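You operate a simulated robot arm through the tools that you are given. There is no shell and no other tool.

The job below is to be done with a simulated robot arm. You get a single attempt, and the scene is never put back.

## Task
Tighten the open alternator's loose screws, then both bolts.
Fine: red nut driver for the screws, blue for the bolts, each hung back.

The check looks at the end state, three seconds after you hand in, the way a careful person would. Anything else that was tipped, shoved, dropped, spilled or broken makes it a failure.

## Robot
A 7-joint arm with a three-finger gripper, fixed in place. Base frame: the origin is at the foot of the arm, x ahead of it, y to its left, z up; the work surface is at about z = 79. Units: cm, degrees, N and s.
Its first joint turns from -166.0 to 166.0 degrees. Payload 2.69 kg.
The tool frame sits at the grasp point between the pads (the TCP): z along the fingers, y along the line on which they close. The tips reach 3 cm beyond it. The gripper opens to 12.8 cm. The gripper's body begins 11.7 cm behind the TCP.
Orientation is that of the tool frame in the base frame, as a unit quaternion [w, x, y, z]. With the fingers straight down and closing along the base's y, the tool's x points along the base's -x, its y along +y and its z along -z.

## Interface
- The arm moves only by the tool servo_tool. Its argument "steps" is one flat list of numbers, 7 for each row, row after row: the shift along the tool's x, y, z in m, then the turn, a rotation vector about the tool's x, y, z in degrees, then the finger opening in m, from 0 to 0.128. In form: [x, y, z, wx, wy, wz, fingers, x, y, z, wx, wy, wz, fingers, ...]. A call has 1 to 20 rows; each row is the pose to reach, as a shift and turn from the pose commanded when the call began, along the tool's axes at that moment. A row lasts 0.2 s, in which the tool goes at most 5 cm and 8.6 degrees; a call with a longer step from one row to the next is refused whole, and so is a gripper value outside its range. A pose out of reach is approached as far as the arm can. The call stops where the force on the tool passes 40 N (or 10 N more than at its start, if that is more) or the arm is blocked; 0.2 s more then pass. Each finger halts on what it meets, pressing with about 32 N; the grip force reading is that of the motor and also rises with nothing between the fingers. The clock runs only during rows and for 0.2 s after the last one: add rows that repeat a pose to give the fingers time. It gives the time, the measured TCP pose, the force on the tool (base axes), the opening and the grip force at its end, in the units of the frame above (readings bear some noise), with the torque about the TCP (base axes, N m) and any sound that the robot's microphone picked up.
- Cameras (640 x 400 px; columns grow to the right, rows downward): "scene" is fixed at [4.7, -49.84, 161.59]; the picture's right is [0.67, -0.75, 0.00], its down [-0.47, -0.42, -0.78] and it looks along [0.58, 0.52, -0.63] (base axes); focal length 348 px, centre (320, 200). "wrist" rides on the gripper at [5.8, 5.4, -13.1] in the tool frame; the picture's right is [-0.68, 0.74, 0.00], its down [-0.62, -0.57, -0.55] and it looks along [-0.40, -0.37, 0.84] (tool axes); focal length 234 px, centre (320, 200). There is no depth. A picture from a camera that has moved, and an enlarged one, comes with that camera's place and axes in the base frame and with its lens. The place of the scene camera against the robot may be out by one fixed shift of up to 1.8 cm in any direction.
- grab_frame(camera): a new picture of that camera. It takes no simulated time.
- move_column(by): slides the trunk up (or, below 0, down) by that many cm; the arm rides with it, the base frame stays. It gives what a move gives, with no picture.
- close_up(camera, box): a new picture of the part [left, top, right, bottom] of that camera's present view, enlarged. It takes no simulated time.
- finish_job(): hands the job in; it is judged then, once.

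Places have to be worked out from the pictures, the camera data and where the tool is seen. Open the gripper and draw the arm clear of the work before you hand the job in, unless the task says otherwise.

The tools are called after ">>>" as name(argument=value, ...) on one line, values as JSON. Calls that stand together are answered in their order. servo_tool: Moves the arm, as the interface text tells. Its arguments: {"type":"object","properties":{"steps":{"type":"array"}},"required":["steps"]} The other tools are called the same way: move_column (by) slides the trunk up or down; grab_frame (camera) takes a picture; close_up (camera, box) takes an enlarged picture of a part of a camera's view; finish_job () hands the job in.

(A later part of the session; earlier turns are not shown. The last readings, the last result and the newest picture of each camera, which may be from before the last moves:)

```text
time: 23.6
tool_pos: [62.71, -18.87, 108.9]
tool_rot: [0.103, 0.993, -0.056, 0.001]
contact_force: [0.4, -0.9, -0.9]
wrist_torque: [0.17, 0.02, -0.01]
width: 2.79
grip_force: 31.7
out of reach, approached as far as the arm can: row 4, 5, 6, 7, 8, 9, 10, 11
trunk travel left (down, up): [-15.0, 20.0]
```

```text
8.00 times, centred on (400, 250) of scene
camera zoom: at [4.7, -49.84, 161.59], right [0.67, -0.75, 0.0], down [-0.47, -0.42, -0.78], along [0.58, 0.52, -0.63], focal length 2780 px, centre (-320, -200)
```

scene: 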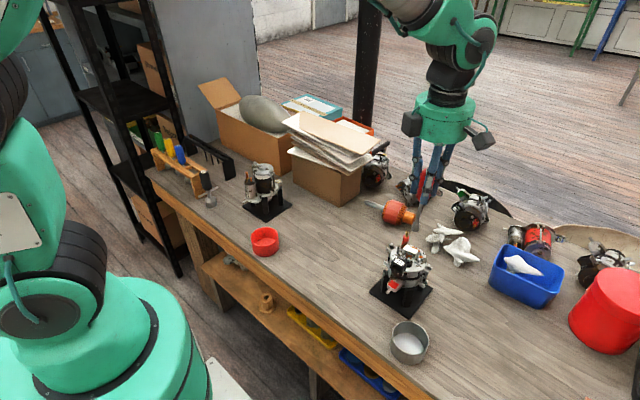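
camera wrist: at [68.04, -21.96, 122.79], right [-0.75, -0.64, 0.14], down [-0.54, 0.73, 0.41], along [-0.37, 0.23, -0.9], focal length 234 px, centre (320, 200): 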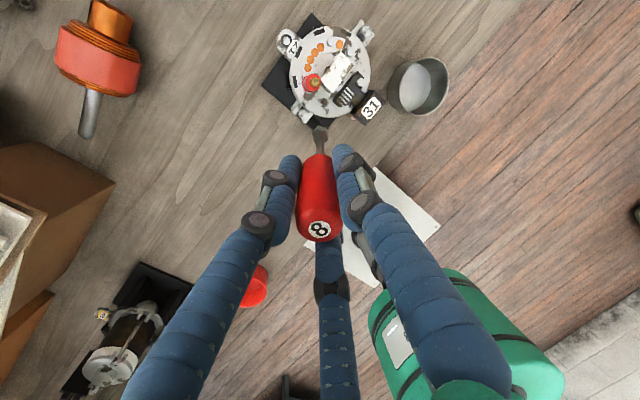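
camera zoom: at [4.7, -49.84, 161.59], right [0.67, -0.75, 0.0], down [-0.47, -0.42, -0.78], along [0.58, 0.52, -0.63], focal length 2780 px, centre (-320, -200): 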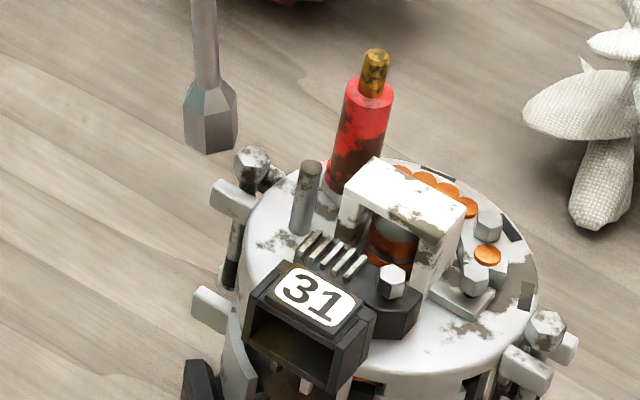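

No contact has happened; the driver hangs clear on the +y side and the alternator looks undisturbed. I make a tiny test turn back to see how the commanded pose is referenced.

>>> servo_tool(steps=[0, 0, 0, 0, 0, 4, 0.01, 0, 0, 0, 0, 0, 8, 0.01])

```text
time: 24.2
tool_pos: [62.63, -18.72, 108.73]
tool_rot: [0.103, 0.987, -0.126, 0.009]
contact_force: [-0.1, 0.4, -0.5]
wrist_torque: [0.03, 0.04, 0.0]
width: 2.77
grip_force: 32.1
trunk travel left (down, up): [-15.0, 20.0]
```

The command reference follows the reached pose, which makes recovery simple. I turn back +48° about the driver's own axis in place, then I'll raise and level it.

>>> servo_tool(steps=[0, 0, 0, 0, 0, 8, 0.01, 0, 0, 0, 0, 0, 16, 0.01, 0, 0, 0, 0, 0, 24, 0.01, 0, 0, 0, 0, 0, 32, 0.01, 0, 0, 0, 0, 0, 40, 0.01, 0, 0, 0, 0, 0, 48, 0.01, 0, 0, 0, 0, 0, 48, 0.01])

```text
time: 25.8
tool_pos: [62.62, -18.54, 108.71]
tool_rot: [0.09, 0.85, -0.517, 0.05]
contact_force: [0.3, -0.3, -0.9]
wrist_torque: [0.0, -0.02, -0.03]
width: 2.79
grip_force: 32.2
trunk travel left (down, up): [-15.0, 20.0]
```

Now I raise to z≈118 and level out the 11.8° tilt.

>>> servo_tool(steps=[0.0042, 0.0024, -0.0228, 0, 0, 0, 0.01, 0.0083, 0.0047, -0.0456, 0, 0, 0, 0.01, 0.0125, 0.0071, -0.0683, 0, 0, 0, 0.01, 0.0166, 0.0094, -0.0911, 0, 0, 0, 0.01, 0.0166, 0.0094, -0.0911, 1.81, -3.49, -0.03, 0.01, 0.0166, 0.0094, -0.0911, 3.62, -6.99, -0.06, 0.01, 0.0166, 0.0094, -0.0911, 5.43, -10.48, -0.09, 0.01, 0.0166, 0.0094, -0.0911, 5.43, -10.48, -0.09, 0.01])

```text
time: 27.6
tool_pos: [62.68, -18.79, 117.91]
tool_rot: [0.002, 0.855, -0.519, -0.003]
contact_force: [0.3, -0.2, -1.1]
wrist_torque: [0.0, -0.02, -0.05]
width: 2.8
grip_force: 32.0
trunk travel left (down, up): [-15.0, 20.0]
```

The tool is level again at (62.7,-18.8,117.9). By comparing hex corners, the red socket lines up with S1's head near a wind angle of about -112° (it's at -117° now). I move back over S1 with that yaw.

>>> servo_tool(steps=[0.0264, 0.0159, 0, 0.1, 0.05, 1.8, 0.01, 0.0527, 0.0318, 0, 0.2, 0.1, 3.6, 0.01, 0.079, 0.0477, 0, 0.3, 0.15, 5.4, 0.01, 0.079, 0.0477, 0, 0.3, 0.15, 5.4, 0.01, 0.079, 0.0477, 0, 0.3, 0.15, 5.4, 0.01])

>>> grab_frame(camera="wrist")

>>> close_up(camera="wrist", box=[285, 85, 355, 150])

```text
time: 28.8
tool_pos: [62.0, -27.81, 118.0]
tool_rot: [0.002, 0.829, -0.559, 0.0]
contact_force: [-0.4, -0.2, -0.8]
wrist_torque: [-0.04, 0.02, -0.06]
width: 2.79
grip_force: 32.5
trunk travel left (down, up): [-15.0, 20.0]
```

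```text
taken
camera wrist: at [59.28, -35.32, 131.21], right [-0.94, 0.35, 0.0], down [0.29, 0.78, 0.55], along [0.19, 0.51, -0.84], focal length 234 px, centre (320, 200)
```

wrist: 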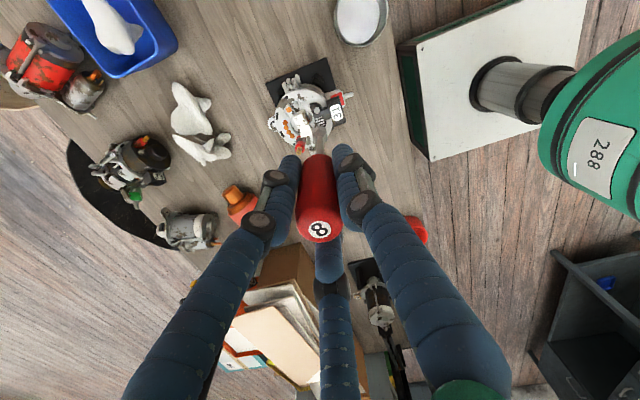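

```text
6.15 times, centred on (320, 118) of wrist
camera zoom: at [59.28, -35.32, 131.21], right [-0.94, 0.35, 0.0], down [0.29, 0.78, 0.55], along [0.19, 0.51, -0.84], focal length 1441 px, centre (320, 708)
```

zoom: 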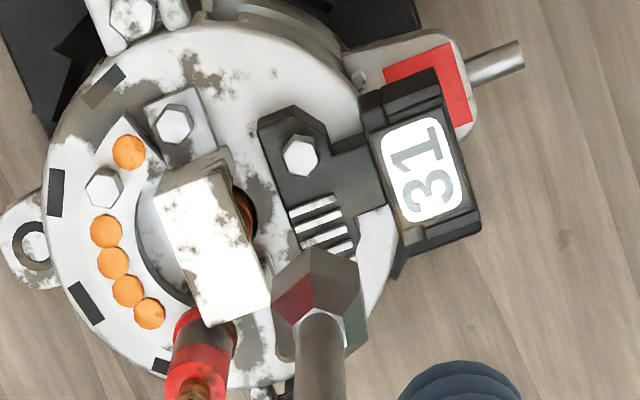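

Rounding in the camera axes gives a few-mm bias. Using only the columns relative to the driver axis from three yaws, S1 is at about (62.41,-28.35). I shift there and lower until the socket is about 2 cm above the head, to check at close range.

>>> servo_tool(steps=[0.0026, -0.0006, 0.01, 0, 0, 0, 0.01, 0.0051, -0.0012, 0.03, 0, 0, 0, 0.01, 0.0051, -0.0012, 0.05, 0, 0, 0, 0.01, 0.0051, -0.0012, 0.065, 0, 0, 0, 0.01, 0.0051, -0.0012, 0.074, 0, 0, 0, 0.01, 0.0051, -0.0012, 0.074, 0, 0, 0, 0.01])

>>> close_up(camera="wrist", box=[290, 95, 350, 145])

>>> close_up(camera="scene", box=[385, 225, 435, 270])

```text
time: 30.2
tool_pos: [62.39, -28.32, 110.7]
tool_rot: [0.002, 0.829, -0.559, -0.001]
contact_force: [0.0, 0.4, -1.3]
wrist_torque: [0.01, -0.01, -0.04]
width: 2.78
grip_force: 32.1
trunk travel left (down, up): [-15.0, 20.0]
```

```text
8.00 times, centred on (320, 120) of wrist
camera zoom: at [59.68, -35.81, 123.86], right [-0.94, 0.35, 0.0], down [0.29, 0.78, 0.55], along [0.19, 0.51, -0.84], focal length 1873 px, centre (320, 840)
```

zoom: 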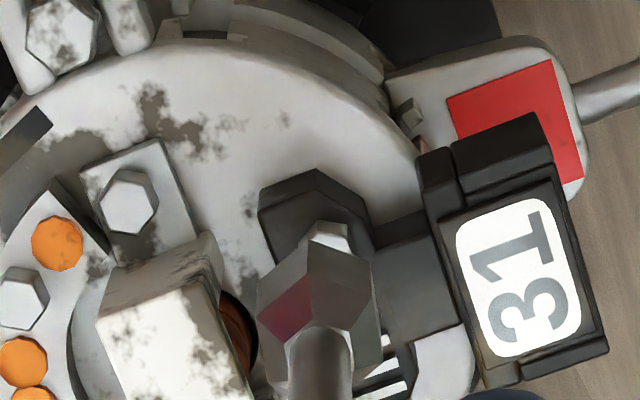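

```text
8.89 times, centred on (410, 248) of scene
camera zoom: at [4.7, -49.84, 161.59], right [0.67, -0.75, 0.0], down [-0.47, -0.42, -0.78], along [0.58, 0.52, -0.63], focal length 3089 px, centre (-480, -222)
```

zoom: 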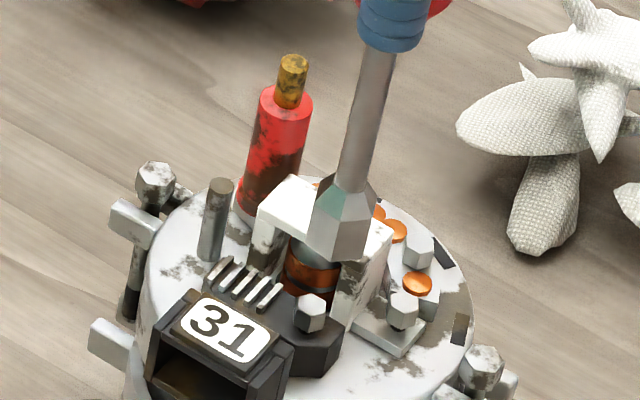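

At close range S1 shows roughly 0.1 cm right of the driver axis. The second axis is uncertain, so I turn +90° in place to get an orthogonal column measurement.

>>> servo_tool(steps=[0, 0, 0, 0, 0, 7.5, 0.01, 0, 0, 0, 0, 0, 15, 0.01, 0, 0, 0, 0, 0, 22.5, 0.01, 0, 0, 0, 0, 0, 30, 0.01, 0, 0, 0, 0, 0, 37.5, 0.01, 0, 0, 0, 0, 0, 45, 0.01, 0, 0, 0, 0, 0, 52.5, 0.01, 0, 0, 0, 0, 0, 60, 0.01, 0, 0, 0, 0, 0, 67.5, 0.01, 0, 0, 0, 0, 0, 75, 0.01, 0, 0, 0, 0, 0, 82.5, 0.01, 0, 0, 0, 0, 0, 90, 0.01, 0, 0, 0, 0, 0, 90, 0.01])

>>> close_up(camera="wrist", box=[290, 95, 350, 145])

>>> close_up(camera="scene", box=[395, 238, 425, 262])

```text
time: 33.0
tool_pos: [62.4, -28.39, 110.61]
tool_rot: [-0.002, -0.192, 0.981, -0.001]
contact_force: [-0.1, -0.4, -1.2]
wrist_torque: [-0.01, -0.02, -0.01]
width: 2.78
grip_force: 31.8
trunk travel left (down, up): [-15.0, 20.0]
```

```text
8.00 times, centred on (320, 120) of wrist
camera zoom: at [54.99, -25.59, 123.76], right [0.35, 0.94, 0.0], down [0.78, -0.29, 0.55], along [0.51, -0.19, -0.84], focal length 1873 px, centre (320, 840)
```

zoom: 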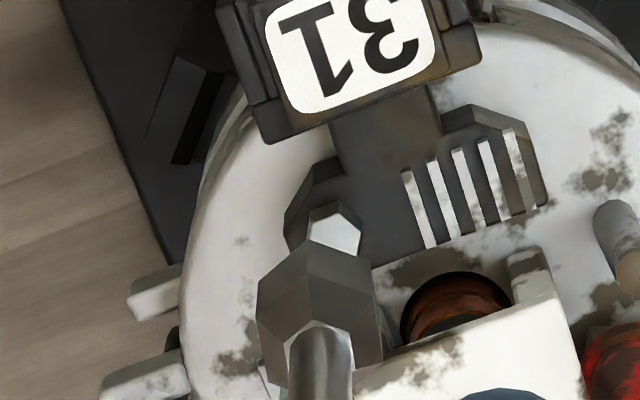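

```text
16.00 times, centred on (410, 250) of scene
camera zoom: at [4.7, -49.84, 161.59], right [0.67, -0.75, 0.0], down [-0.47, -0.42, -0.78], along [0.58, 0.52, -0.63], focal length 5560 px, centre (-1120, -600)
```

zoom: 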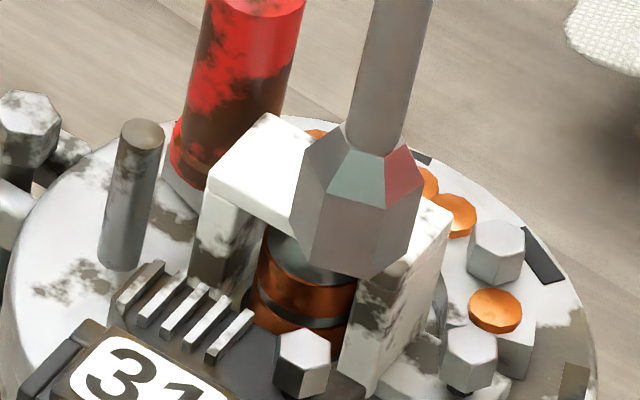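

Combining the two orthogonal columns, S1 is (-0.05, +0.25) cm from the driver axis, i.e. at (62.34,-28.15), with about 3 cm between socket and head. I correct that and lower 2 cm, then re-check.

>>> servo_tool(steps=[-0.0005, 0.0025, 0.0, 0, 0, 0, 0.01, -0.0005, 0.0025, 0.01, 0, 0, 0, 0.01, -0.0005, 0.0025, 0.02, 0, 0, 0, 0.01, -0.0005, 0.0025, 0.02, 0, 0, 0, 0.01])

>>> close_up(camera="wrist", box=[295, 100, 345, 140])

>>> close_up(camera="scene", box=[395, 238, 425, 262])

```text
time: 34.0
tool_pos: [62.19, -28.13, 108.67]
tool_rot: [-0.002, -0.192, 0.981, 0.0]
contact_force: [0.7, 1.0, -2.0]
wrist_torque: [0.02, 0.01, -0.02]
width: 2.76
grip_force: 32.2
trunk travel left (down, up): [-15.0, 20.0]
```

```text
10.00 times, centred on (320, 120) of wrist
camera zoom: at [54.86, -25.31, 121.77], right [0.35, 0.94, 0.0], down [0.78, -0.29, 0.55], along [0.51, -0.19, -0.84], focal length 2342 px, centre (320, 1000)
```

zoom: 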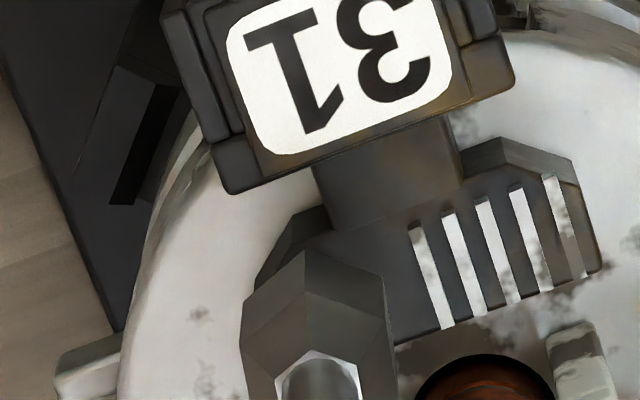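

```text
16.00 times, centred on (410, 250) of scene
camera zoom: at [4.7, -49.84, 161.59], right [0.67, -0.75, 0.0], down [-0.47, -0.42, -0.78], along [0.58, 0.52, -0.63], focal length 5560 px, centre (-1120, -600)
```

zoom: 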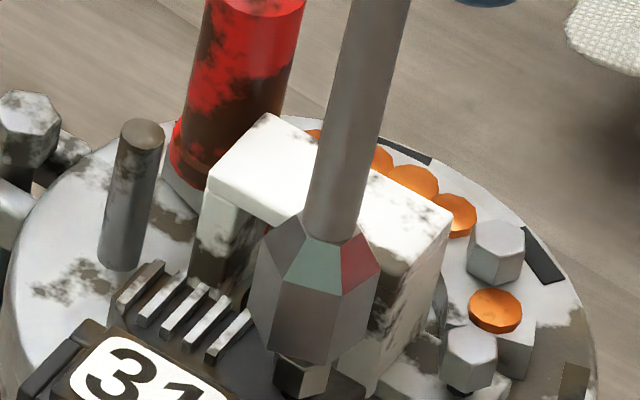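

The socket is now about 1 cm above S1. I zoom further from the scene camera to verify lateral alignment.

>>> close_up(camera="scene", box=[402, 247, 418, 261])

>>> close_up(camera="wrist", box=[308, 118, 332, 136])

```text
16.00 times, centred on (410, 254) of scene
camera zoom: at [4.7, -49.84, 161.59], right [0.67, -0.75, 0.0], down [-0.47, -0.42, -0.78], along [0.58, 0.52, -0.63], focal length 5560 px, centre (-1120, -664)
```

zoom: 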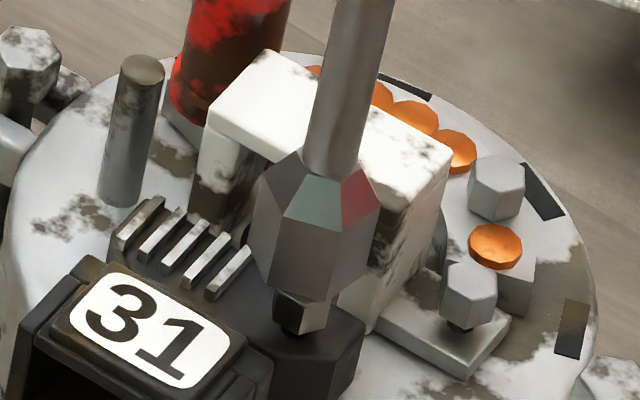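

```text
16.00 times, centred on (320, 127) of wrist
camera zoom: at [54.86, -25.31, 121.77], right [0.35, 0.94, 0.0], down [0.78, -0.29, 0.55], along [0.51, -0.19, -0.84], focal length 3747 px, centre (320, 1368)
```

zoom: 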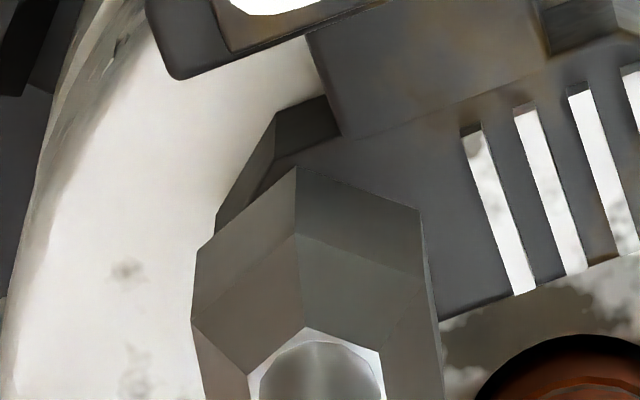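

Lateral alignment looks within about 1 mm. Before engaging, I raise to a safe height and test the clockwise wrist limit, since running into it while engaged would be harmful.

>>> servo_tool(steps=[0, 0, -0.04, 0, 0, 0, 0.01, 0, 0, -0.08, 0, 0, 0, 0.01, 0, 0, -0.12, 0, 0, 0, 0.01, 0, 0, -0.15, 0, 0, 0, 0.01, 0, 0, -0.15, 0, 0, 8, 0.01, 0, 0, -0.15, 0, 0, 16, 0.01, 0, 0, -0.15, 0, 0, 24, 0.01, 0, 0, -0.15, 0, 0, 32, 0.01, 0, 0, -0.15, 0, 0, 40, 0.01, 0, 0, -0.15, 0, 0, 48, 0.01, 0, 0, -0.15, 0, 0, 56, 0.01, 0, 0, -0.15, 0, 0, 64, 0.01, 0, 0, -0.15, 0, 0, 72, 0.01, 0, 0, -0.15, 0, 0, 80, 0.01, 0, 0, -0.15, 0, 0, 88, 0.01, 0, 0, -0.15, 0, 0, 96, 0.01, 0, 0, -0.15, 0, 0, 104, 0.01, 0, 0, -0.15, 0, 0, 112, 0.01, 0, 0, -0.15, 0, 0, 112, 0.01])

```text
time: 38.0
tool_pos: [62.46, -28.01, 123.63]
tool_rot: [0.0, 0.707, 0.707, -0.002]
contact_force: [-0.1, -0.3, 0.1]
wrist_torque: [0.0, -0.01, -0.03]
width: 2.76
grip_force: 32.0
trunk travel left (down, up): [-15.0, 20.0]
```

θ=+90° is reachable. I go another 56° in free air to find the margin.

>>> servo_tool(steps=[0, 0, 0, 0, 0, 8, 0.01, 0, 0, 0, 0, 0, 16, 0.01, 0, 0, 0, 0, 0, 24, 0.01, 0, 0, 0, 0, 0, 32, 0.01, 0, 0, 0, 0, 0, 40, 0.01, 0, 0, 0, 0, 0, 48, 0.01, 0, 0, 0, 0, 0, 56, 0.01, 0, 0, 0, 0, 0, 56, 0.01])

```text
time: 39.8
tool_pos: [62.37, -28.13, 123.58]
tool_rot: [0.001, 0.956, 0.292, -0.003]
contact_force: [0.1, 0.3, -1.6]
wrist_torque: [0.01, 0.0, 0.0]
width: 2.8
grip_force: 32.1
trunk travel left (down, up): [-15.0, 20.0]
```

The usable range is at least -143° to +146°. I wind back counter-clockwise to about -122° in two calls at this height.

>>> servo_tool(steps=[0, 0, 0, 0, 0, -8.5, 0.01, 0, 0, 0, 0, 0, -17, 0.01, 0, 0, 0, 0, 0, -25.5, 0.01, 0, 0, 0, 0, 0, -34, 0.01, 0, 0, 0, 0, 0, -42.5, 0.01, 0, 0, 0, 0, 0, -51, 0.01, 0, 0, 0, 0, 0, -59.5, 0.01, 0, 0, 0, 0, 0, -68, 0.01, 0, 0, 0, 0, 0, -76.5, 0.01, 0, 0, 0, 0, 0, -85, 0.01, 0, 0, 0, 0, 0, -93.5, 0.01, 0, 0, 0, 0, 0, -102, 0.01, 0, 0, 0, 0, 0, -110.5, 0.01, 0, 0, 0, 0, 0, -119, 0.01, 0, 0, 0, 0, 0, -127.5, 0.01, 0, 0, 0, 0, 0, -136, 0.01])

>>> servo_tool(steps=[0, 0, 0, 0, 0, -8.5, 0.01, 0, 0, 0, 0, 0, -17, 0.01, 0, 0, 0, 0, 0, -25.5, 0.01, 0, 0, 0, 0, 0, -34, 0.01, 0, 0, 0, 0, 0, -42.5, 0.01, 0, 0, 0, 0, 0, -51, 0.01, 0, 0, 0, 0, 0, -59.5, 0.01, 0, 0, 0, 0, 0, -68, 0.01, 0, 0, 0, 0, 0, -76.5, 0.01, 0, 0, 0, 0, 0, -85, 0.01, 0, 0, 0, 0, 0, -93.5, 0.01, 0, 0, 0, 0, 0, -102, 0.01, 0, 0, 0, 0, 0, -110.5, 0.01, 0, 0, 0, 0, 0, -119, 0.01, 0, 0, 0, 0, 0, -127.5, 0.01, 0, 0, 0, 0, 0, -132, 0.01, 0, 0, 0, 0, 0, -132, 0.01])

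>>> close_up(camera="wrist", box=[290, 80, 350, 130])

```text
time: 43.2
tool_pos: [62.33, -28.03, 123.57]
tool_rot: [-0.002, 0.086, 0.996, -0.001]
contact_force: [0.0, -0.4, -1.0]
wrist_torque: [0.0, 0.04, 0.02]
width: 2.77
grip_force: 31.6
trunk travel left (down, up): [-15.0, 20.0]
```

```text
time: 46.8
tool_pos: [62.27, -28.18, 123.75]
tool_rot: [0.001, 0.876, -0.482, 0.0]
contact_force: [0.7, -0.6, -1.5]
wrist_torque: [-0.03, 0.03, 0.04]
width: 2.77
grip_force: 31.8
trunk travel left (down, up): [-15.0, 20.0]
```

```text
8.00 times, centred on (320, 105) of wrist
camera zoom: at [60.93, -35.87, 136.8], right [-0.98, 0.18, 0.0], down [0.15, 0.82, 0.55], along [0.1, 0.54, -0.84], focal length 1873 px, centre (320, 960)
```

zoom: 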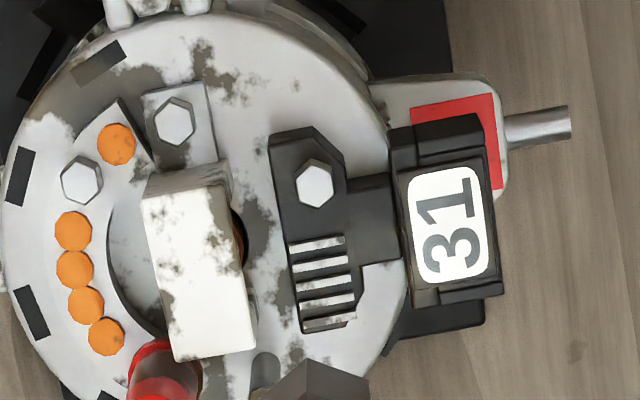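

S1's hex corners are now within a few degrees of the socket's. I lower back to the earlier height (socket about 0.5–1 cm above the head) and check.

>>> servo_tool(steps=[0, 0, 0.04, 0, 0, 1, 0.01, 0, 0, 0.08, 0, 0, 2, 0.01, 0, 0, 0.12, 0, 0, 3, 0.01, 0, 0, 0.14, 0, 0, 4, 0.01, 0, 0, 0.15, 0, 0, 4, 0.01, 0, 0, 0.15, 0, 0, 4, 0.01])

>>> close_up(camera="scene", box=[400, 247, 420, 261])

>>> close_up(camera="wrist", box=[300, 105, 340, 140])

```text
time: 48.2
tool_pos: [62.3, -28.09, 108.64]
tool_rot: [0.002, 0.858, -0.514, -0.001]
contact_force: [-0.2, 0.4, -1.5]
wrist_torque: [0.01, 0.01, 0.02]
width: 2.8
grip_force: 32.2
trunk travel left (down, up): [-15.0, 20.0]
```

```text
16.00 times, centred on (410, 254) of scene
camera zoom: at [4.7, -49.84, 161.59], right [0.67, -0.75, 0.0], down [-0.47, -0.42, -0.78], along [0.58, 0.52, -0.63], focal length 5560 px, centre (-1120, -664)
```

zoom: 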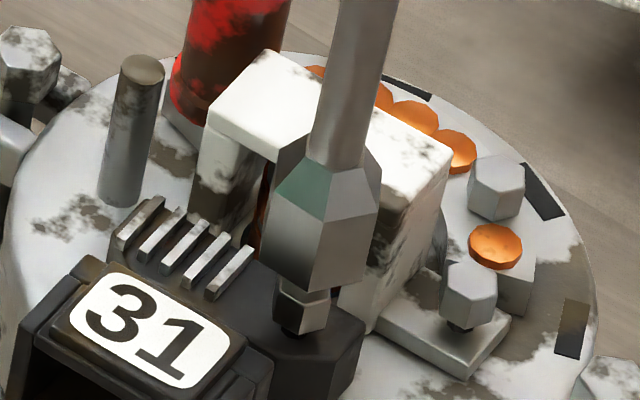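

```text
11.43 times, centred on (320, 122) of wrist
camera zoom: at [60.48, -35.76, 121.82], right [-0.97, 0.25, 0.0], down [0.21, 0.81, 0.55], along [0.13, 0.53, -0.84], focal length 2676 px, centre (320, 1086)
```

zoom: 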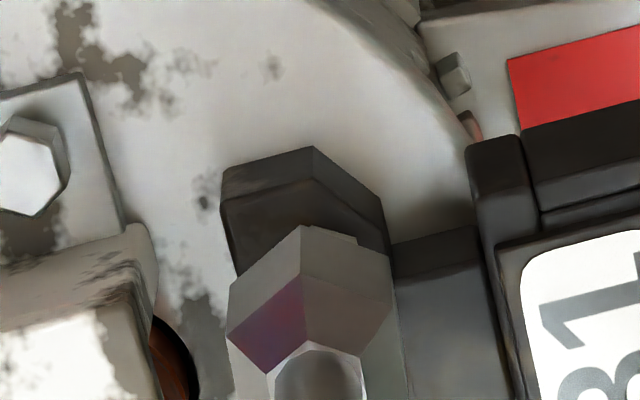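

Alignment looks within about 0.5 mm from both cameras. I creep down 6 mm while watching the force.

>>> servo_tool(steps=[0, 0, 0.0015, 0, 0, 0, 0.01, 0, 0, 0.003, 0, 0, 0, 0.01, 0, 0, 0.0045, 0, 0, 0, 0.01, 0, 0, 0.006, 0, 0, 0, 0.01])

>>> close_up(camera="scene", box=[400, 247, 420, 261])

```text
time: 49.2
tool_pos: [62.45, -28.12, 108.0]
tool_rot: [0.002, 0.858, -0.514, -0.001]
contact_force: [-0.1, 0.4, -1.7]
wrist_torque: [-0.01, -0.01, 0.03]
width: 2.79
grip_force: 31.8
trunk travel left (down, up): [-15.0, 20.0]
```

```text
16.00 times, centred on (410, 254) of scene
camera zoom: at [4.7, -49.84, 161.59], right [0.67, -0.75, 0.0], down [-0.47, -0.42, -0.78], along [0.58, 0.52, -0.63], focal length 5560 px, centre (-1120, -664)
```

zoom: 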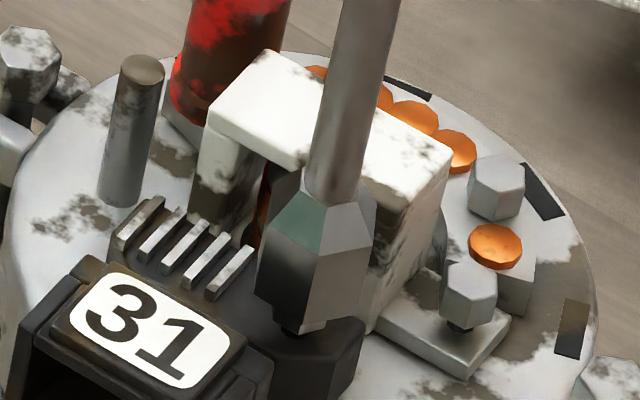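

The socket now covers the head without any force, so it appears to be sliding over it. I continue down in small steps.

>>> servo_tool(steps=[0, 0, 0.001, 0, 0, 0, 0.01, 0, 0, 0.002, 0, 0, 0, 0.01, 0, 0, 0.003, 0, 0, 0, 0.01, 0, 0, 0.003, 0, 0, 0, 0.01])

>>> close_up(camera="scene", box=[400, 247, 420, 261])

```text
time: 50.2
tool_pos: [62.19, -28.03, 107.7]
tool_rot: [0.002, 0.857, -0.515, 0.0]
contact_force: [-0.5, -0.2, -1.3]
wrist_torque: [0.0, -0.01, 0.01]
width: 2.75
grip_force: 32.9
trunk travel left (down, up): [-15.0, 20.0]
```

```text
16.00 times, centred on (410, 254) of scene
camera zoom: at [4.7, -49.84, 161.59], right [0.67, -0.75, 0.0], down [-0.47, -0.42, -0.78], along [0.58, 0.52, -0.63], focal length 5560 px, centre (-1120, -664)
```

zoom: 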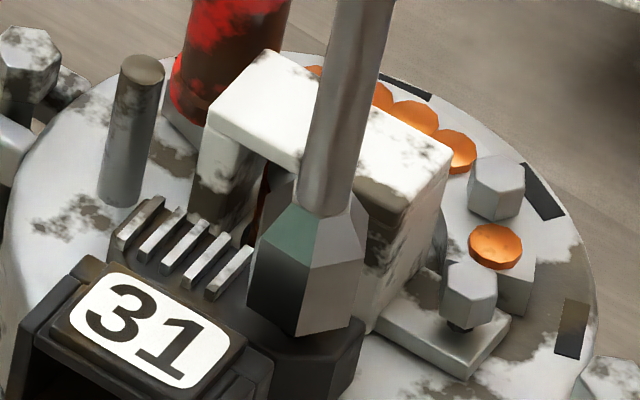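

Still no resistance. I creep down further until light contact.

>>> servo_tool(steps=[0, 0, 0.0008, 0, 0, 0, 0.01, 0, 0, 0.0016, 0, 0, 0, 0.01, 0, 0, 0.0024, 0, 0, 0, 0.01])

>>> close_up(camera="scene", box=[400, 247, 420, 261])

```text
time: 51.0
tool_pos: [62.21, -28.11, 107.54]
tool_rot: [0.001, 0.858, -0.514, 0.0]
contact_force: [-0.2, 0.3, -2.6]
wrist_torque: [0.0, -0.03, -0.03]
width: 2.79
grip_force: 32.2
trunk travel left (down, up): [-15.0, 20.0]
```

```text
16.00 times, centred on (410, 254) of scene
camera zoom: at [4.7, -49.84, 161.59], right [0.67, -0.75, 0.0], down [-0.47, -0.42, -0.78], along [0.58, 0.52, -0.63], focal length 5560 px, centre (-1120, -664)
```

zoom: 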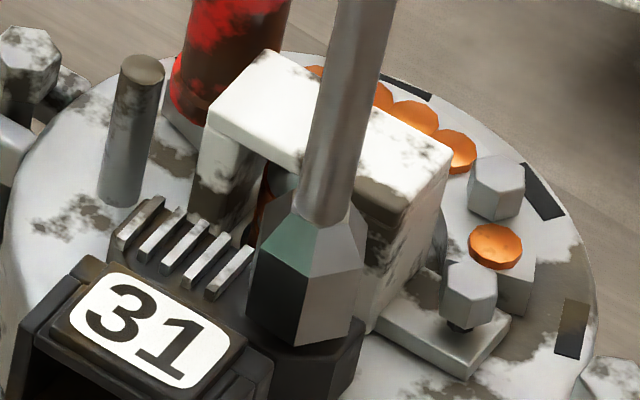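

No contact force yet. I go another 2.4 mm with care.

>>> servo_tool(steps=[0, 0, 0.0008, 0, 0, 0, 0.01, 0, 0, 0.0016, 0, 0, 0, 0.01, 0, 0, 0.0024, 0, 0, 0, 0.01])

>>> close_up(camera="scene", box=[400, 247, 420, 261])

>>> close_up(camera="wrist", box=[300, 105, 340, 140])

```text
time: 51.8
tool_pos: [62.28, -27.96, 107.35]
tool_rot: [0.001, 0.858, -0.514, -0.001]
contact_force: [0.7, 0.3, -2.1]
wrist_torque: [0.0, -0.02, 0.04]
width: 2.79
grip_force: 32.0
trunk travel left (down, up): [-15.0, 20.0]
```

```text
16.00 times, centred on (410, 254) of scene
camera zoom: at [4.7, -49.84, 161.59], right [0.67, -0.75, 0.0], down [-0.47, -0.42, -0.78], along [0.58, 0.52, -0.63], focal length 5560 px, centre (-1120, -664)
```

zoom: 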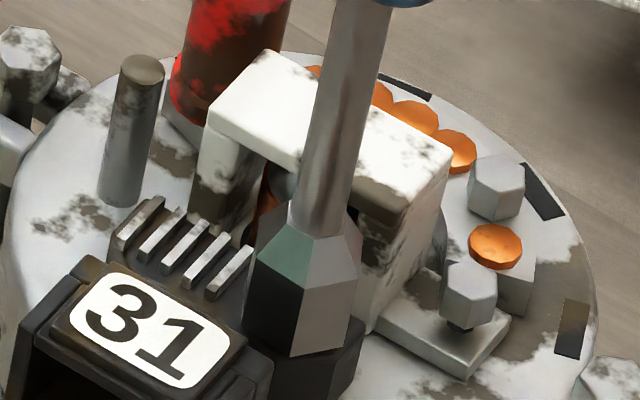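

```text
11.43 times, centred on (320, 122) of wrist
camera zoom: at [60.4, -35.74, 120.4], right [-0.97, 0.25, 0.0], down [0.21, 0.81, 0.55], along [0.13, 0.53, -0.84], focal length 2676 px, centre (320, 1086)
```

zoom: 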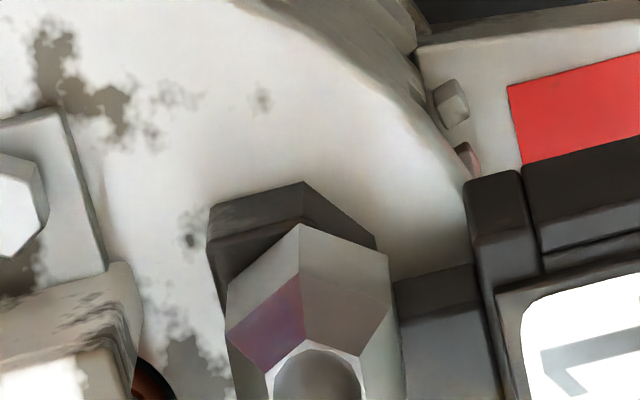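

The rim still seems about 3–4 mm above the tab. I keep lowering in 1 mm steps to find seating contact.

>>> servo_tool(steps=[0, 0, 0.001, 0, 0, 0, 0.01, 0, 0, 0.002, 0, 0, 0, 0.01, 0, 0, 0.003, 0, 0, 0, 0.01])

>>> close_up(camera="scene", box=[400, 247, 420, 261])

```text
time: 52.6
tool_pos: [62.28, -28.02, 106.97]
tool_rot: [0.001, 0.858, -0.514, -0.001]
contact_force: [-1.0, -0.4, 0.5]
wrist_torque: [0.02, 0.03, -0.02]
width: 2.8
grip_force: 32.0
trunk travel left (down, up): [-15.0, 20.0]
```

```text
16.00 times, centred on (410, 254) of scene
camera zoom: at [4.7, -49.84, 161.59], right [0.67, -0.75, 0.0], down [-0.47, -0.42, -0.78], along [0.58, 0.52, -0.63], focal length 5560 px, centre (-1120, -664)
```

zoom: 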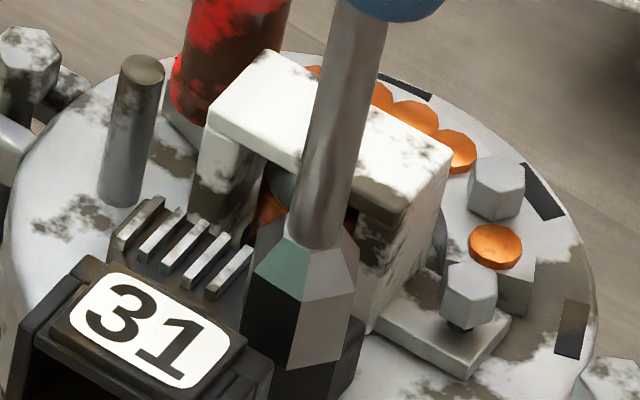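

A slight upward force change suggests first contact. I press 1 mm further and check.

>>> servo_tool(steps=[0, 0, 0.0005, 0, 0, 0, 0.01, 0, 0, 0.001, 0, 0, 0, 0.01, 0, 0, 0.001, 0, 0, 0, 0.01])

```text
time: 53.4
tool_pos: [62.28, -28.11, 106.81]
tool_rot: [0.001, 0.858, -0.514, 0.001]
contact_force: [-1.3, 1.3, 9.1]
wrist_torque: [0.27, 0.17, 0.03]
width: 2.75
grip_force: 32.5
trunk travel left (down, up): [-15.0, 20.0]
```

There's about 9 N of contact, so the socket is seated. I ease off half a millimetre and start turning clockwise, watching the torque.

>>> servo_tool(steps=[0, 0, -0.0005, 0, 0, 0, 0.01, 0, 0, -0.0005, 0, 0, 5, 0.01, 0, 0, -0.0005, 0, 0, 10, 0.01, 0, 0, -0.0005, 0, 0, 15, 0.01, 0, 0, -0.0005, 0, 0, 20, 0.01])

>>> close_up(camera="scene", box=[400, 247, 420, 261])

```text
time: 54.6
tool_pos: [62.28, -28.14, 106.9]
tool_rot: [0.002, 0.756, -0.655, 0.0]
contact_force: [-0.1, 0.4, 2.4]
wrist_torque: [0.12, 0.04, 0.04]
width: 2.79
grip_force: 31.6
trunk travel left (down, up): [-15.0, 20.0]
```

```text
16.00 times, centred on (410, 254) of scene
camera zoom: at [4.7, -49.84, 161.59], right [0.67, -0.75, 0.0], down [-0.47, -0.42, -0.78], along [0.58, 0.52, -0.63], focal length 5560 px, centre (-1120, -664)
```

zoom: 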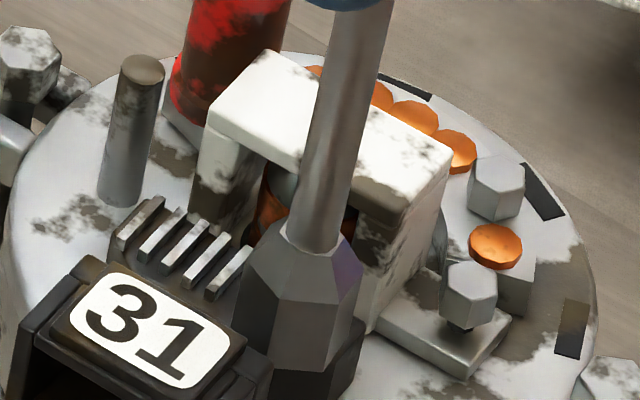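

Turning goes smoothly with low torque (θ≈-98°). I continue clockwise another 120°.

>>> servo_tool(steps=[0, 0, 0, 0, 0, 8, 0.01, 0, 0, 0, 0, 0, 16, 0.01, 0, 0, 0, 0, 0, 24, 0.01, 0, 0, 0, 0, 0, 32, 0.01, 0, 0, 0, 0, 0, 40, 0.01, 0, 0, 0, 0, 0, 48, 0.01, 0, 0, 0, 0, 0, 56, 0.01, 0, 0, 0, 0, 0, 64, 0.01, 0, 0, 0, 0, 0, 72, 0.01, 0, 0, 0, 0, 0, 80, 0.01, 0, 0, 0, 0, 0, 88, 0.01, 0, 0, 0, 0, 0, 96, 0.01, 0, 0, 0, 0, 0, 104, 0.01, 0, 0, 0, 0, 0, 112, 0.01, 0, 0, 0, 0, 0, 120, 0.01])

>>> close_up(camera="wrist", box=[290, 90, 350, 240])

>>> close_up(camera="scene", box=[400, 247, 420, 261])

```text
time: 57.8
tool_pos: [62.24, -27.88, 106.99]
tool_rot: [-0.001, 0.191, 0.982, -0.002]
contact_force: [0.4, 0.8, 12.4]
wrist_torque: [0.08, -0.04, 0.06]
width: 2.79
grip_force: 31.8
trunk travel left (down, up): [-15.0, 20.0]
```

```text
2.67 times, centred on (320, 165) of wrist
camera zoom: at [58.89, -20.86, 120.06], right [0.9, 0.43, 0.0], down [0.36, -0.75, 0.55], along [0.23, -0.5, -0.84], focal length 624 px, centre (320, 293)
```

zoom: 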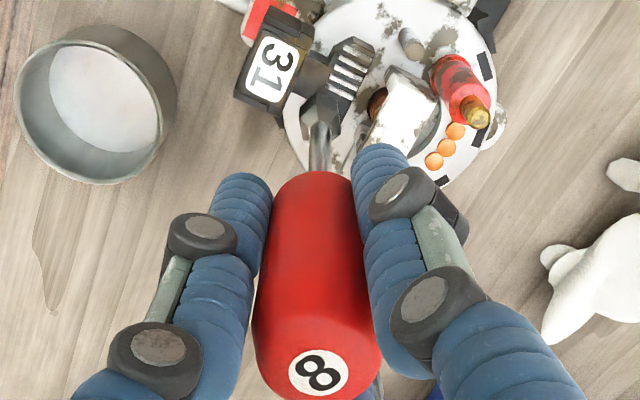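

```text
16.00 times, centred on (410, 254) of scene
camera zoom: at [4.7, -49.84, 161.59], right [0.67, -0.75, 0.0], down [-0.47, -0.42, -0.78], along [0.58, 0.52, -0.63], focal length 5560 px, centre (-1120, -664)
```

zoom: 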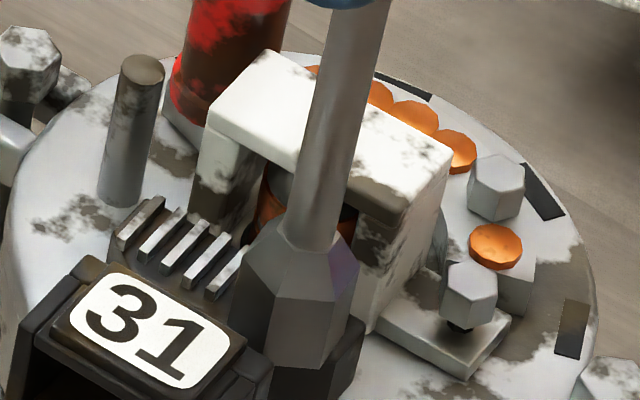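

The vertical force has risen to 12 N. I lift 2 cm to inspect whether the screw head actually turned and went down.

>>> servo_tool(steps=[0, 0, -0.01, 0, 0, 0, 0.01, 0, 0, -0.025, 0, 0, 0, 0.01, 0, 0, -0.04, 0, 0, 0, 0.01, 0, 0, -0.04, 0, 0, 0, 0.01])

>>> close_up(camera="scene", box=[400, 247, 420, 261])

>>> close_up(camera="wrist", box=[300, 95, 340, 125])

```text
time: 58.8
tool_pos: [62.18, -28.03, 110.85]
tool_rot: [-0.001, 0.19, 0.982, -0.002]
contact_force: [0.1, 0.2, -1.6]
wrist_torque: [-0.01, 0.0, -0.02]
width: 2.78
grip_force: 32.1
trunk travel left (down, up): [-15.0, 20.0]
```

```text
16.00 times, centred on (410, 254) of scene
camera zoom: at [4.7, -49.84, 161.59], right [0.67, -0.75, 0.0], down [-0.47, -0.42, -0.78], along [0.58, 0.52, -0.63], focal length 5560 px, centre (-1120, -664)
```

zoom: 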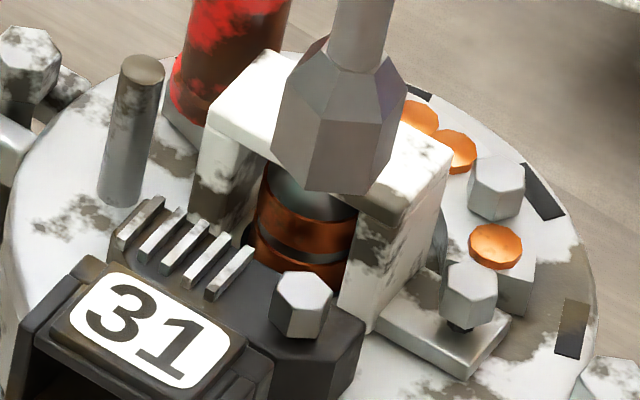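

```text
13.33 times, centred on (320, 110) of wrist
camera zoom: at [58.88, -20.93, 124.01], right [0.9, 0.43, 0.0], down [0.36, -0.75, 0.55], along [0.23, -0.5, -0.84], focal length 3122 px, centre (320, 1400)
```

zoom: 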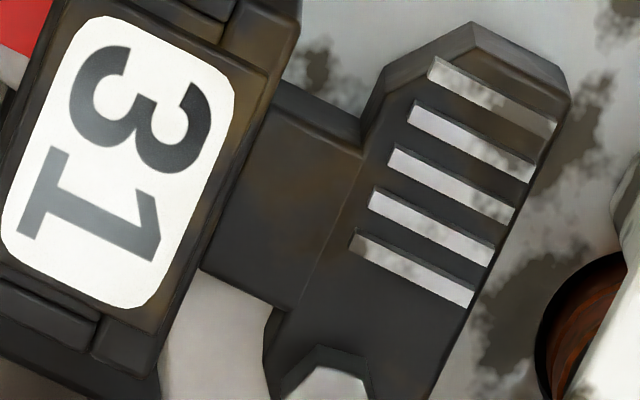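

S1's head has turned and dropped; the thread gap is gone. I re-seat straight down and continue turning to confirm it's tight by the torque.

>>> servo_tool(steps=[0, 0, 0.015, 0, 0, 0, 0.01, 0, 0, 0.03, 0, 0, 0, 0.01, 0, 0, 0.036, 0, 0, 0, 0.01, 0, 0, 0.039, 0, 0, 0, 0.01, 0, 0, 0.0395, 0, 0, 0, 0.01])

>>> servo_tool(steps=[0, 0, 0, 0, 0, 5, 0.01, 0, 0, 0, 0, 0, 10, 0.01, 0, 0, 0, 0, 0, 15, 0.01, 0, 0, 0, 0, 0, 20, 0.01])

```text
time: 60.0
tool_pos: [62.16, -28.09, 106.88]
tool_rot: [-0.001, 0.19, 0.982, -0.001]
contact_force: [0.1, 0.3, -0.1]
wrist_torque: [0.06, -0.01, -0.01]
width: 2.79
grip_force: 31.4
trunk travel left (down, up): [-15.0, 20.0]
```

```text
time: 61.0
tool_pos: [62.35, -28.01, 106.93]
tool_rot: [-0.001, 0.359, 0.933, -0.001]
contact_force: [0.5, 0.4, -0.9]
wrist_torque: [-0.01, 0.02, -0.01]
width: 2.76
grip_force: 31.9
trunk travel left (down, up): [-15.0, 20.0]
```

Torque is near zero here. I press down gently until contact and continue turning.

>>> servo_tool(steps=[0, 0, 0.0005, 0, 0, 0, 0.01, 0, 0, 0.001, 0, 0, 0, 0.01, 0, 0, 0.0015, 0, 0, 0, 0.01])

>>> close_up(camera="scene", box=[400, 247, 420, 261])

```text
time: 61.8
tool_pos: [62.22, -28.16, 106.81]
tool_rot: [0.0, 0.357, 0.934, -0.002]
contact_force: [-1.5, 3.8, 12.7]
wrist_torque: [0.51, 0.25, -0.02]
width: 2.77
grip_force: 31.9
trunk travel left (down, up): [-15.0, 20.0]
```

```text
16.00 times, centred on (410, 254) of scene
camera zoom: at [4.7, -49.84, 161.59], right [0.67, -0.75, 0.0], down [-0.47, -0.42, -0.78], along [0.58, 0.52, -0.63], focal length 5560 px, centre (-1120, -664)
```

zoom: 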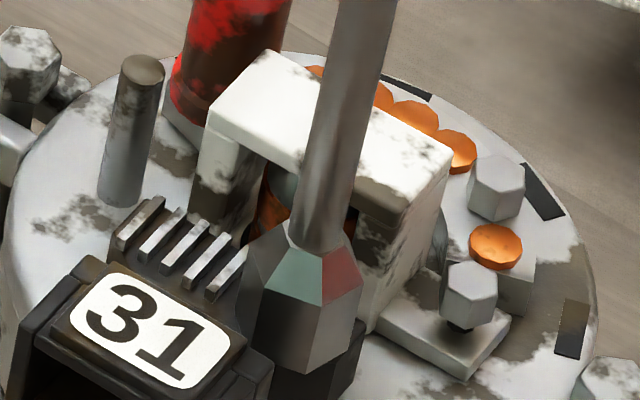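

Contact is about 13 N with slight side load. I hold this height and keep turning clockwise, watching the torque.

>>> servo_tool(steps=[0, 0, 0, 0, 0, 6, 0.01, 0, 0, 0, 0, 0, 12, 0.01, 0, 0, 0, 0, 0, 18, 0.01, 0, 0, 0, 0, 0, 24, 0.01, 0, 0, 0, 0, 0, 30, 0.01])

```text
time: 63.0
tool_pos: [62.18, -28.18, 106.91]
tool_rot: [0.0, 0.588, 0.809, -0.002]
contact_force: [-1.7, -0.8, 22.0]
wrist_torque: [-0.07, 0.25, 0.09]
width: 2.74
grip_force: 32.5
trunk travel left (down, up): [-15.0, 20.0]
```

Vertical force has risen to 22 N with torque 0.09 N·m. I check whether the handle is slipping in the grip and how the head looks.

>>> close_up(camera="wrist", box=[290, 90, 350, 250])

>>> close_up(camera="scene", box=[400, 247, 420, 261])

>>> close_up(camera="wrist", box=[300, 95, 340, 135])

```text
2.50 times, centred on (320, 170) of wrist
camera zoom: at [65.62, -20.87, 120.04], right [0.91, -0.42, 0.0], down [-0.35, -0.76, 0.55], along [-0.23, -0.5, -0.83], focal length 585 px, centre (320, 275)
```

zoom: 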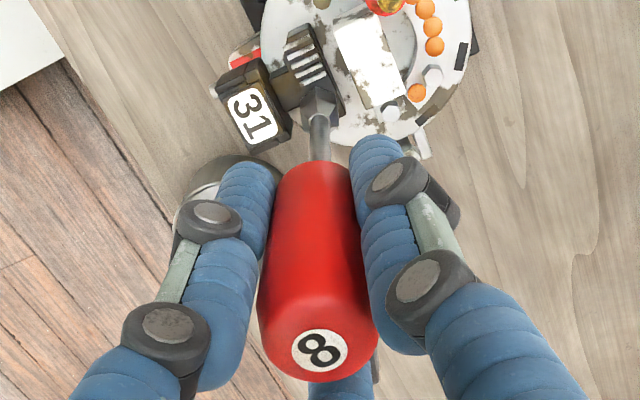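

```text
16.00 times, centred on (410, 254) of scene
camera zoom: at [4.7, -49.84, 161.59], right [0.67, -0.75, 0.0], down [-0.47, -0.42, -0.78], along [0.58, 0.52, -0.63], focal length 5560 px, centre (-1120, -664)
```

zoom: 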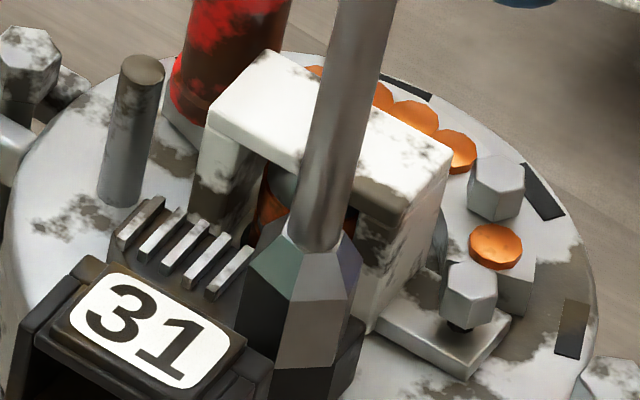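

```text
10.00 times, centred on (320, 115) of wrist
camera zoom: at [65.62, -20.87, 120.04], right [0.91, -0.42, 0.0], down [-0.35, -0.76, 0.55], along [-0.23, -0.5, -0.83], focal length 2342 px, centre (320, 1050)
```

zoom: 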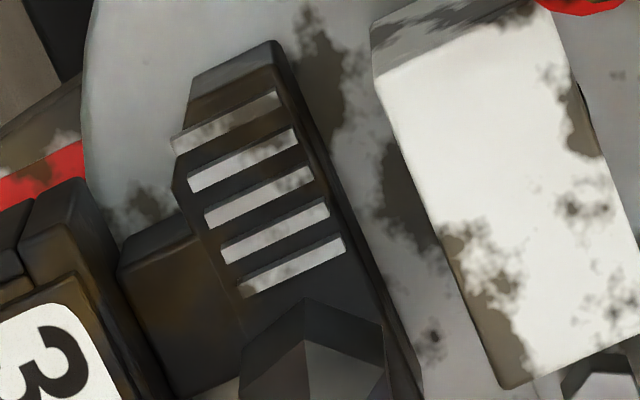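

No slip in the grip. I lift 4 cm again and compare the head's angle and height.

>>> servo_tool(steps=[0, 0, -0.01, 0, 0, 0, 0.01, 0, 0, -0.025, 0, 0, 0, 0.01, 0, 0, -0.04, 0, 0, 0, 0.01, 0, 0, -0.04, 0, 0, 0, 0.01])

>>> close_up(camera="scene", box=[400, 247, 420, 261])

>>> close_up(camera="wrist", box=[300, 100, 340, 135])

```text
time: 64.0
tool_pos: [62.23, -27.99, 110.9]
tool_rot: [-0.001, 0.587, 0.81, -0.002]
contact_force: [-0.3, -0.7, -1.1]
wrist_torque: [-0.01, 0.01, 0.02]
width: 2.77
grip_force: 32.1
trunk travel left (down, up): [-15.0, 20.0]
```

```text
16.00 times, centred on (410, 254) of scene
camera zoom: at [4.7, -49.84, 161.59], right [0.67, -0.75, 0.0], down [-0.47, -0.42, -0.78], along [0.58, 0.52, -0.63], focal length 5560 px, centre (-1120, -664)
```

zoom: 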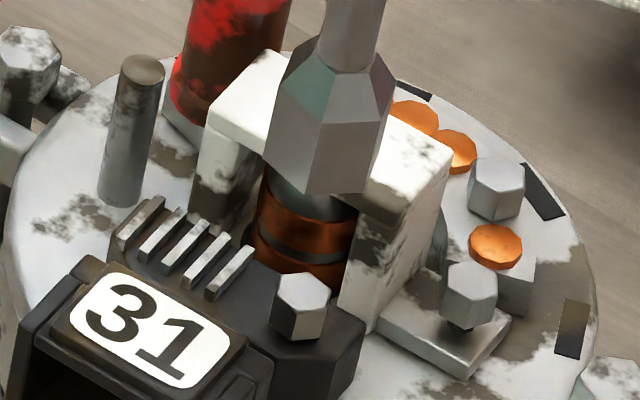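

```text
11.43 times, centred on (320, 118) of wrist
camera zoom: at [65.53, -20.77, 123.94], right [0.91, -0.41, 0.0], down [-0.34, -0.76, 0.55], along [-0.23, -0.5, -0.83], focal length 2676 px, centre (320, 1143)
```

zoom: 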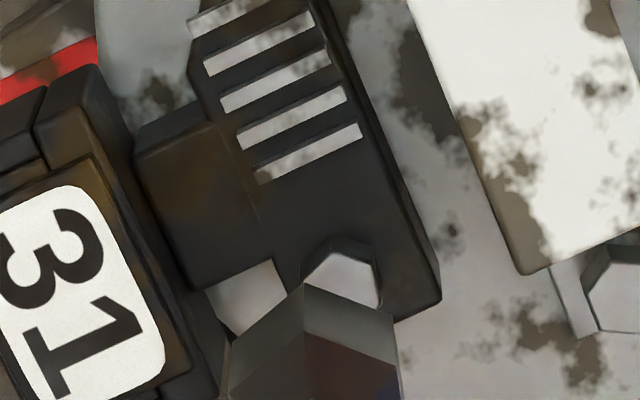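

The head has rotated a little more but now looks out of phase with the socket. I zoom in more to measure the relative hex angle and the seat of the head.

>>> close_up(camera="wrist", box=[310, 118, 335, 134])

>>> close_up(camera="scene", box=[398, 250, 412, 262])

```text
16.00 times, centred on (322, 126) of wrist
camera zoom: at [65.53, -20.77, 123.94], right [0.91, -0.41, 0.0], down [-0.34, -0.76, 0.55], along [-0.23, -0.5, -0.83], focal length 3747 px, centre (280, 1384)
```

zoom: 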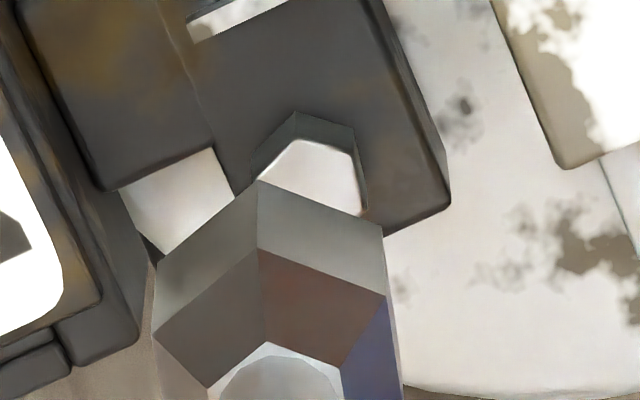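

```text
16.00 times, centred on (405, 256) of scene
camera zoom: at [4.7, -49.84, 161.59], right [0.67, -0.75, 0.0], down [-0.47, -0.42, -0.78], along [0.58, 0.52, -0.63], focal length 5560 px, centre (-1040, -696)
```

zoom: 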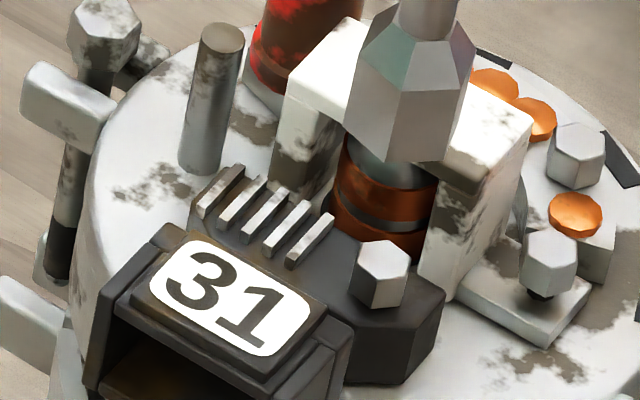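

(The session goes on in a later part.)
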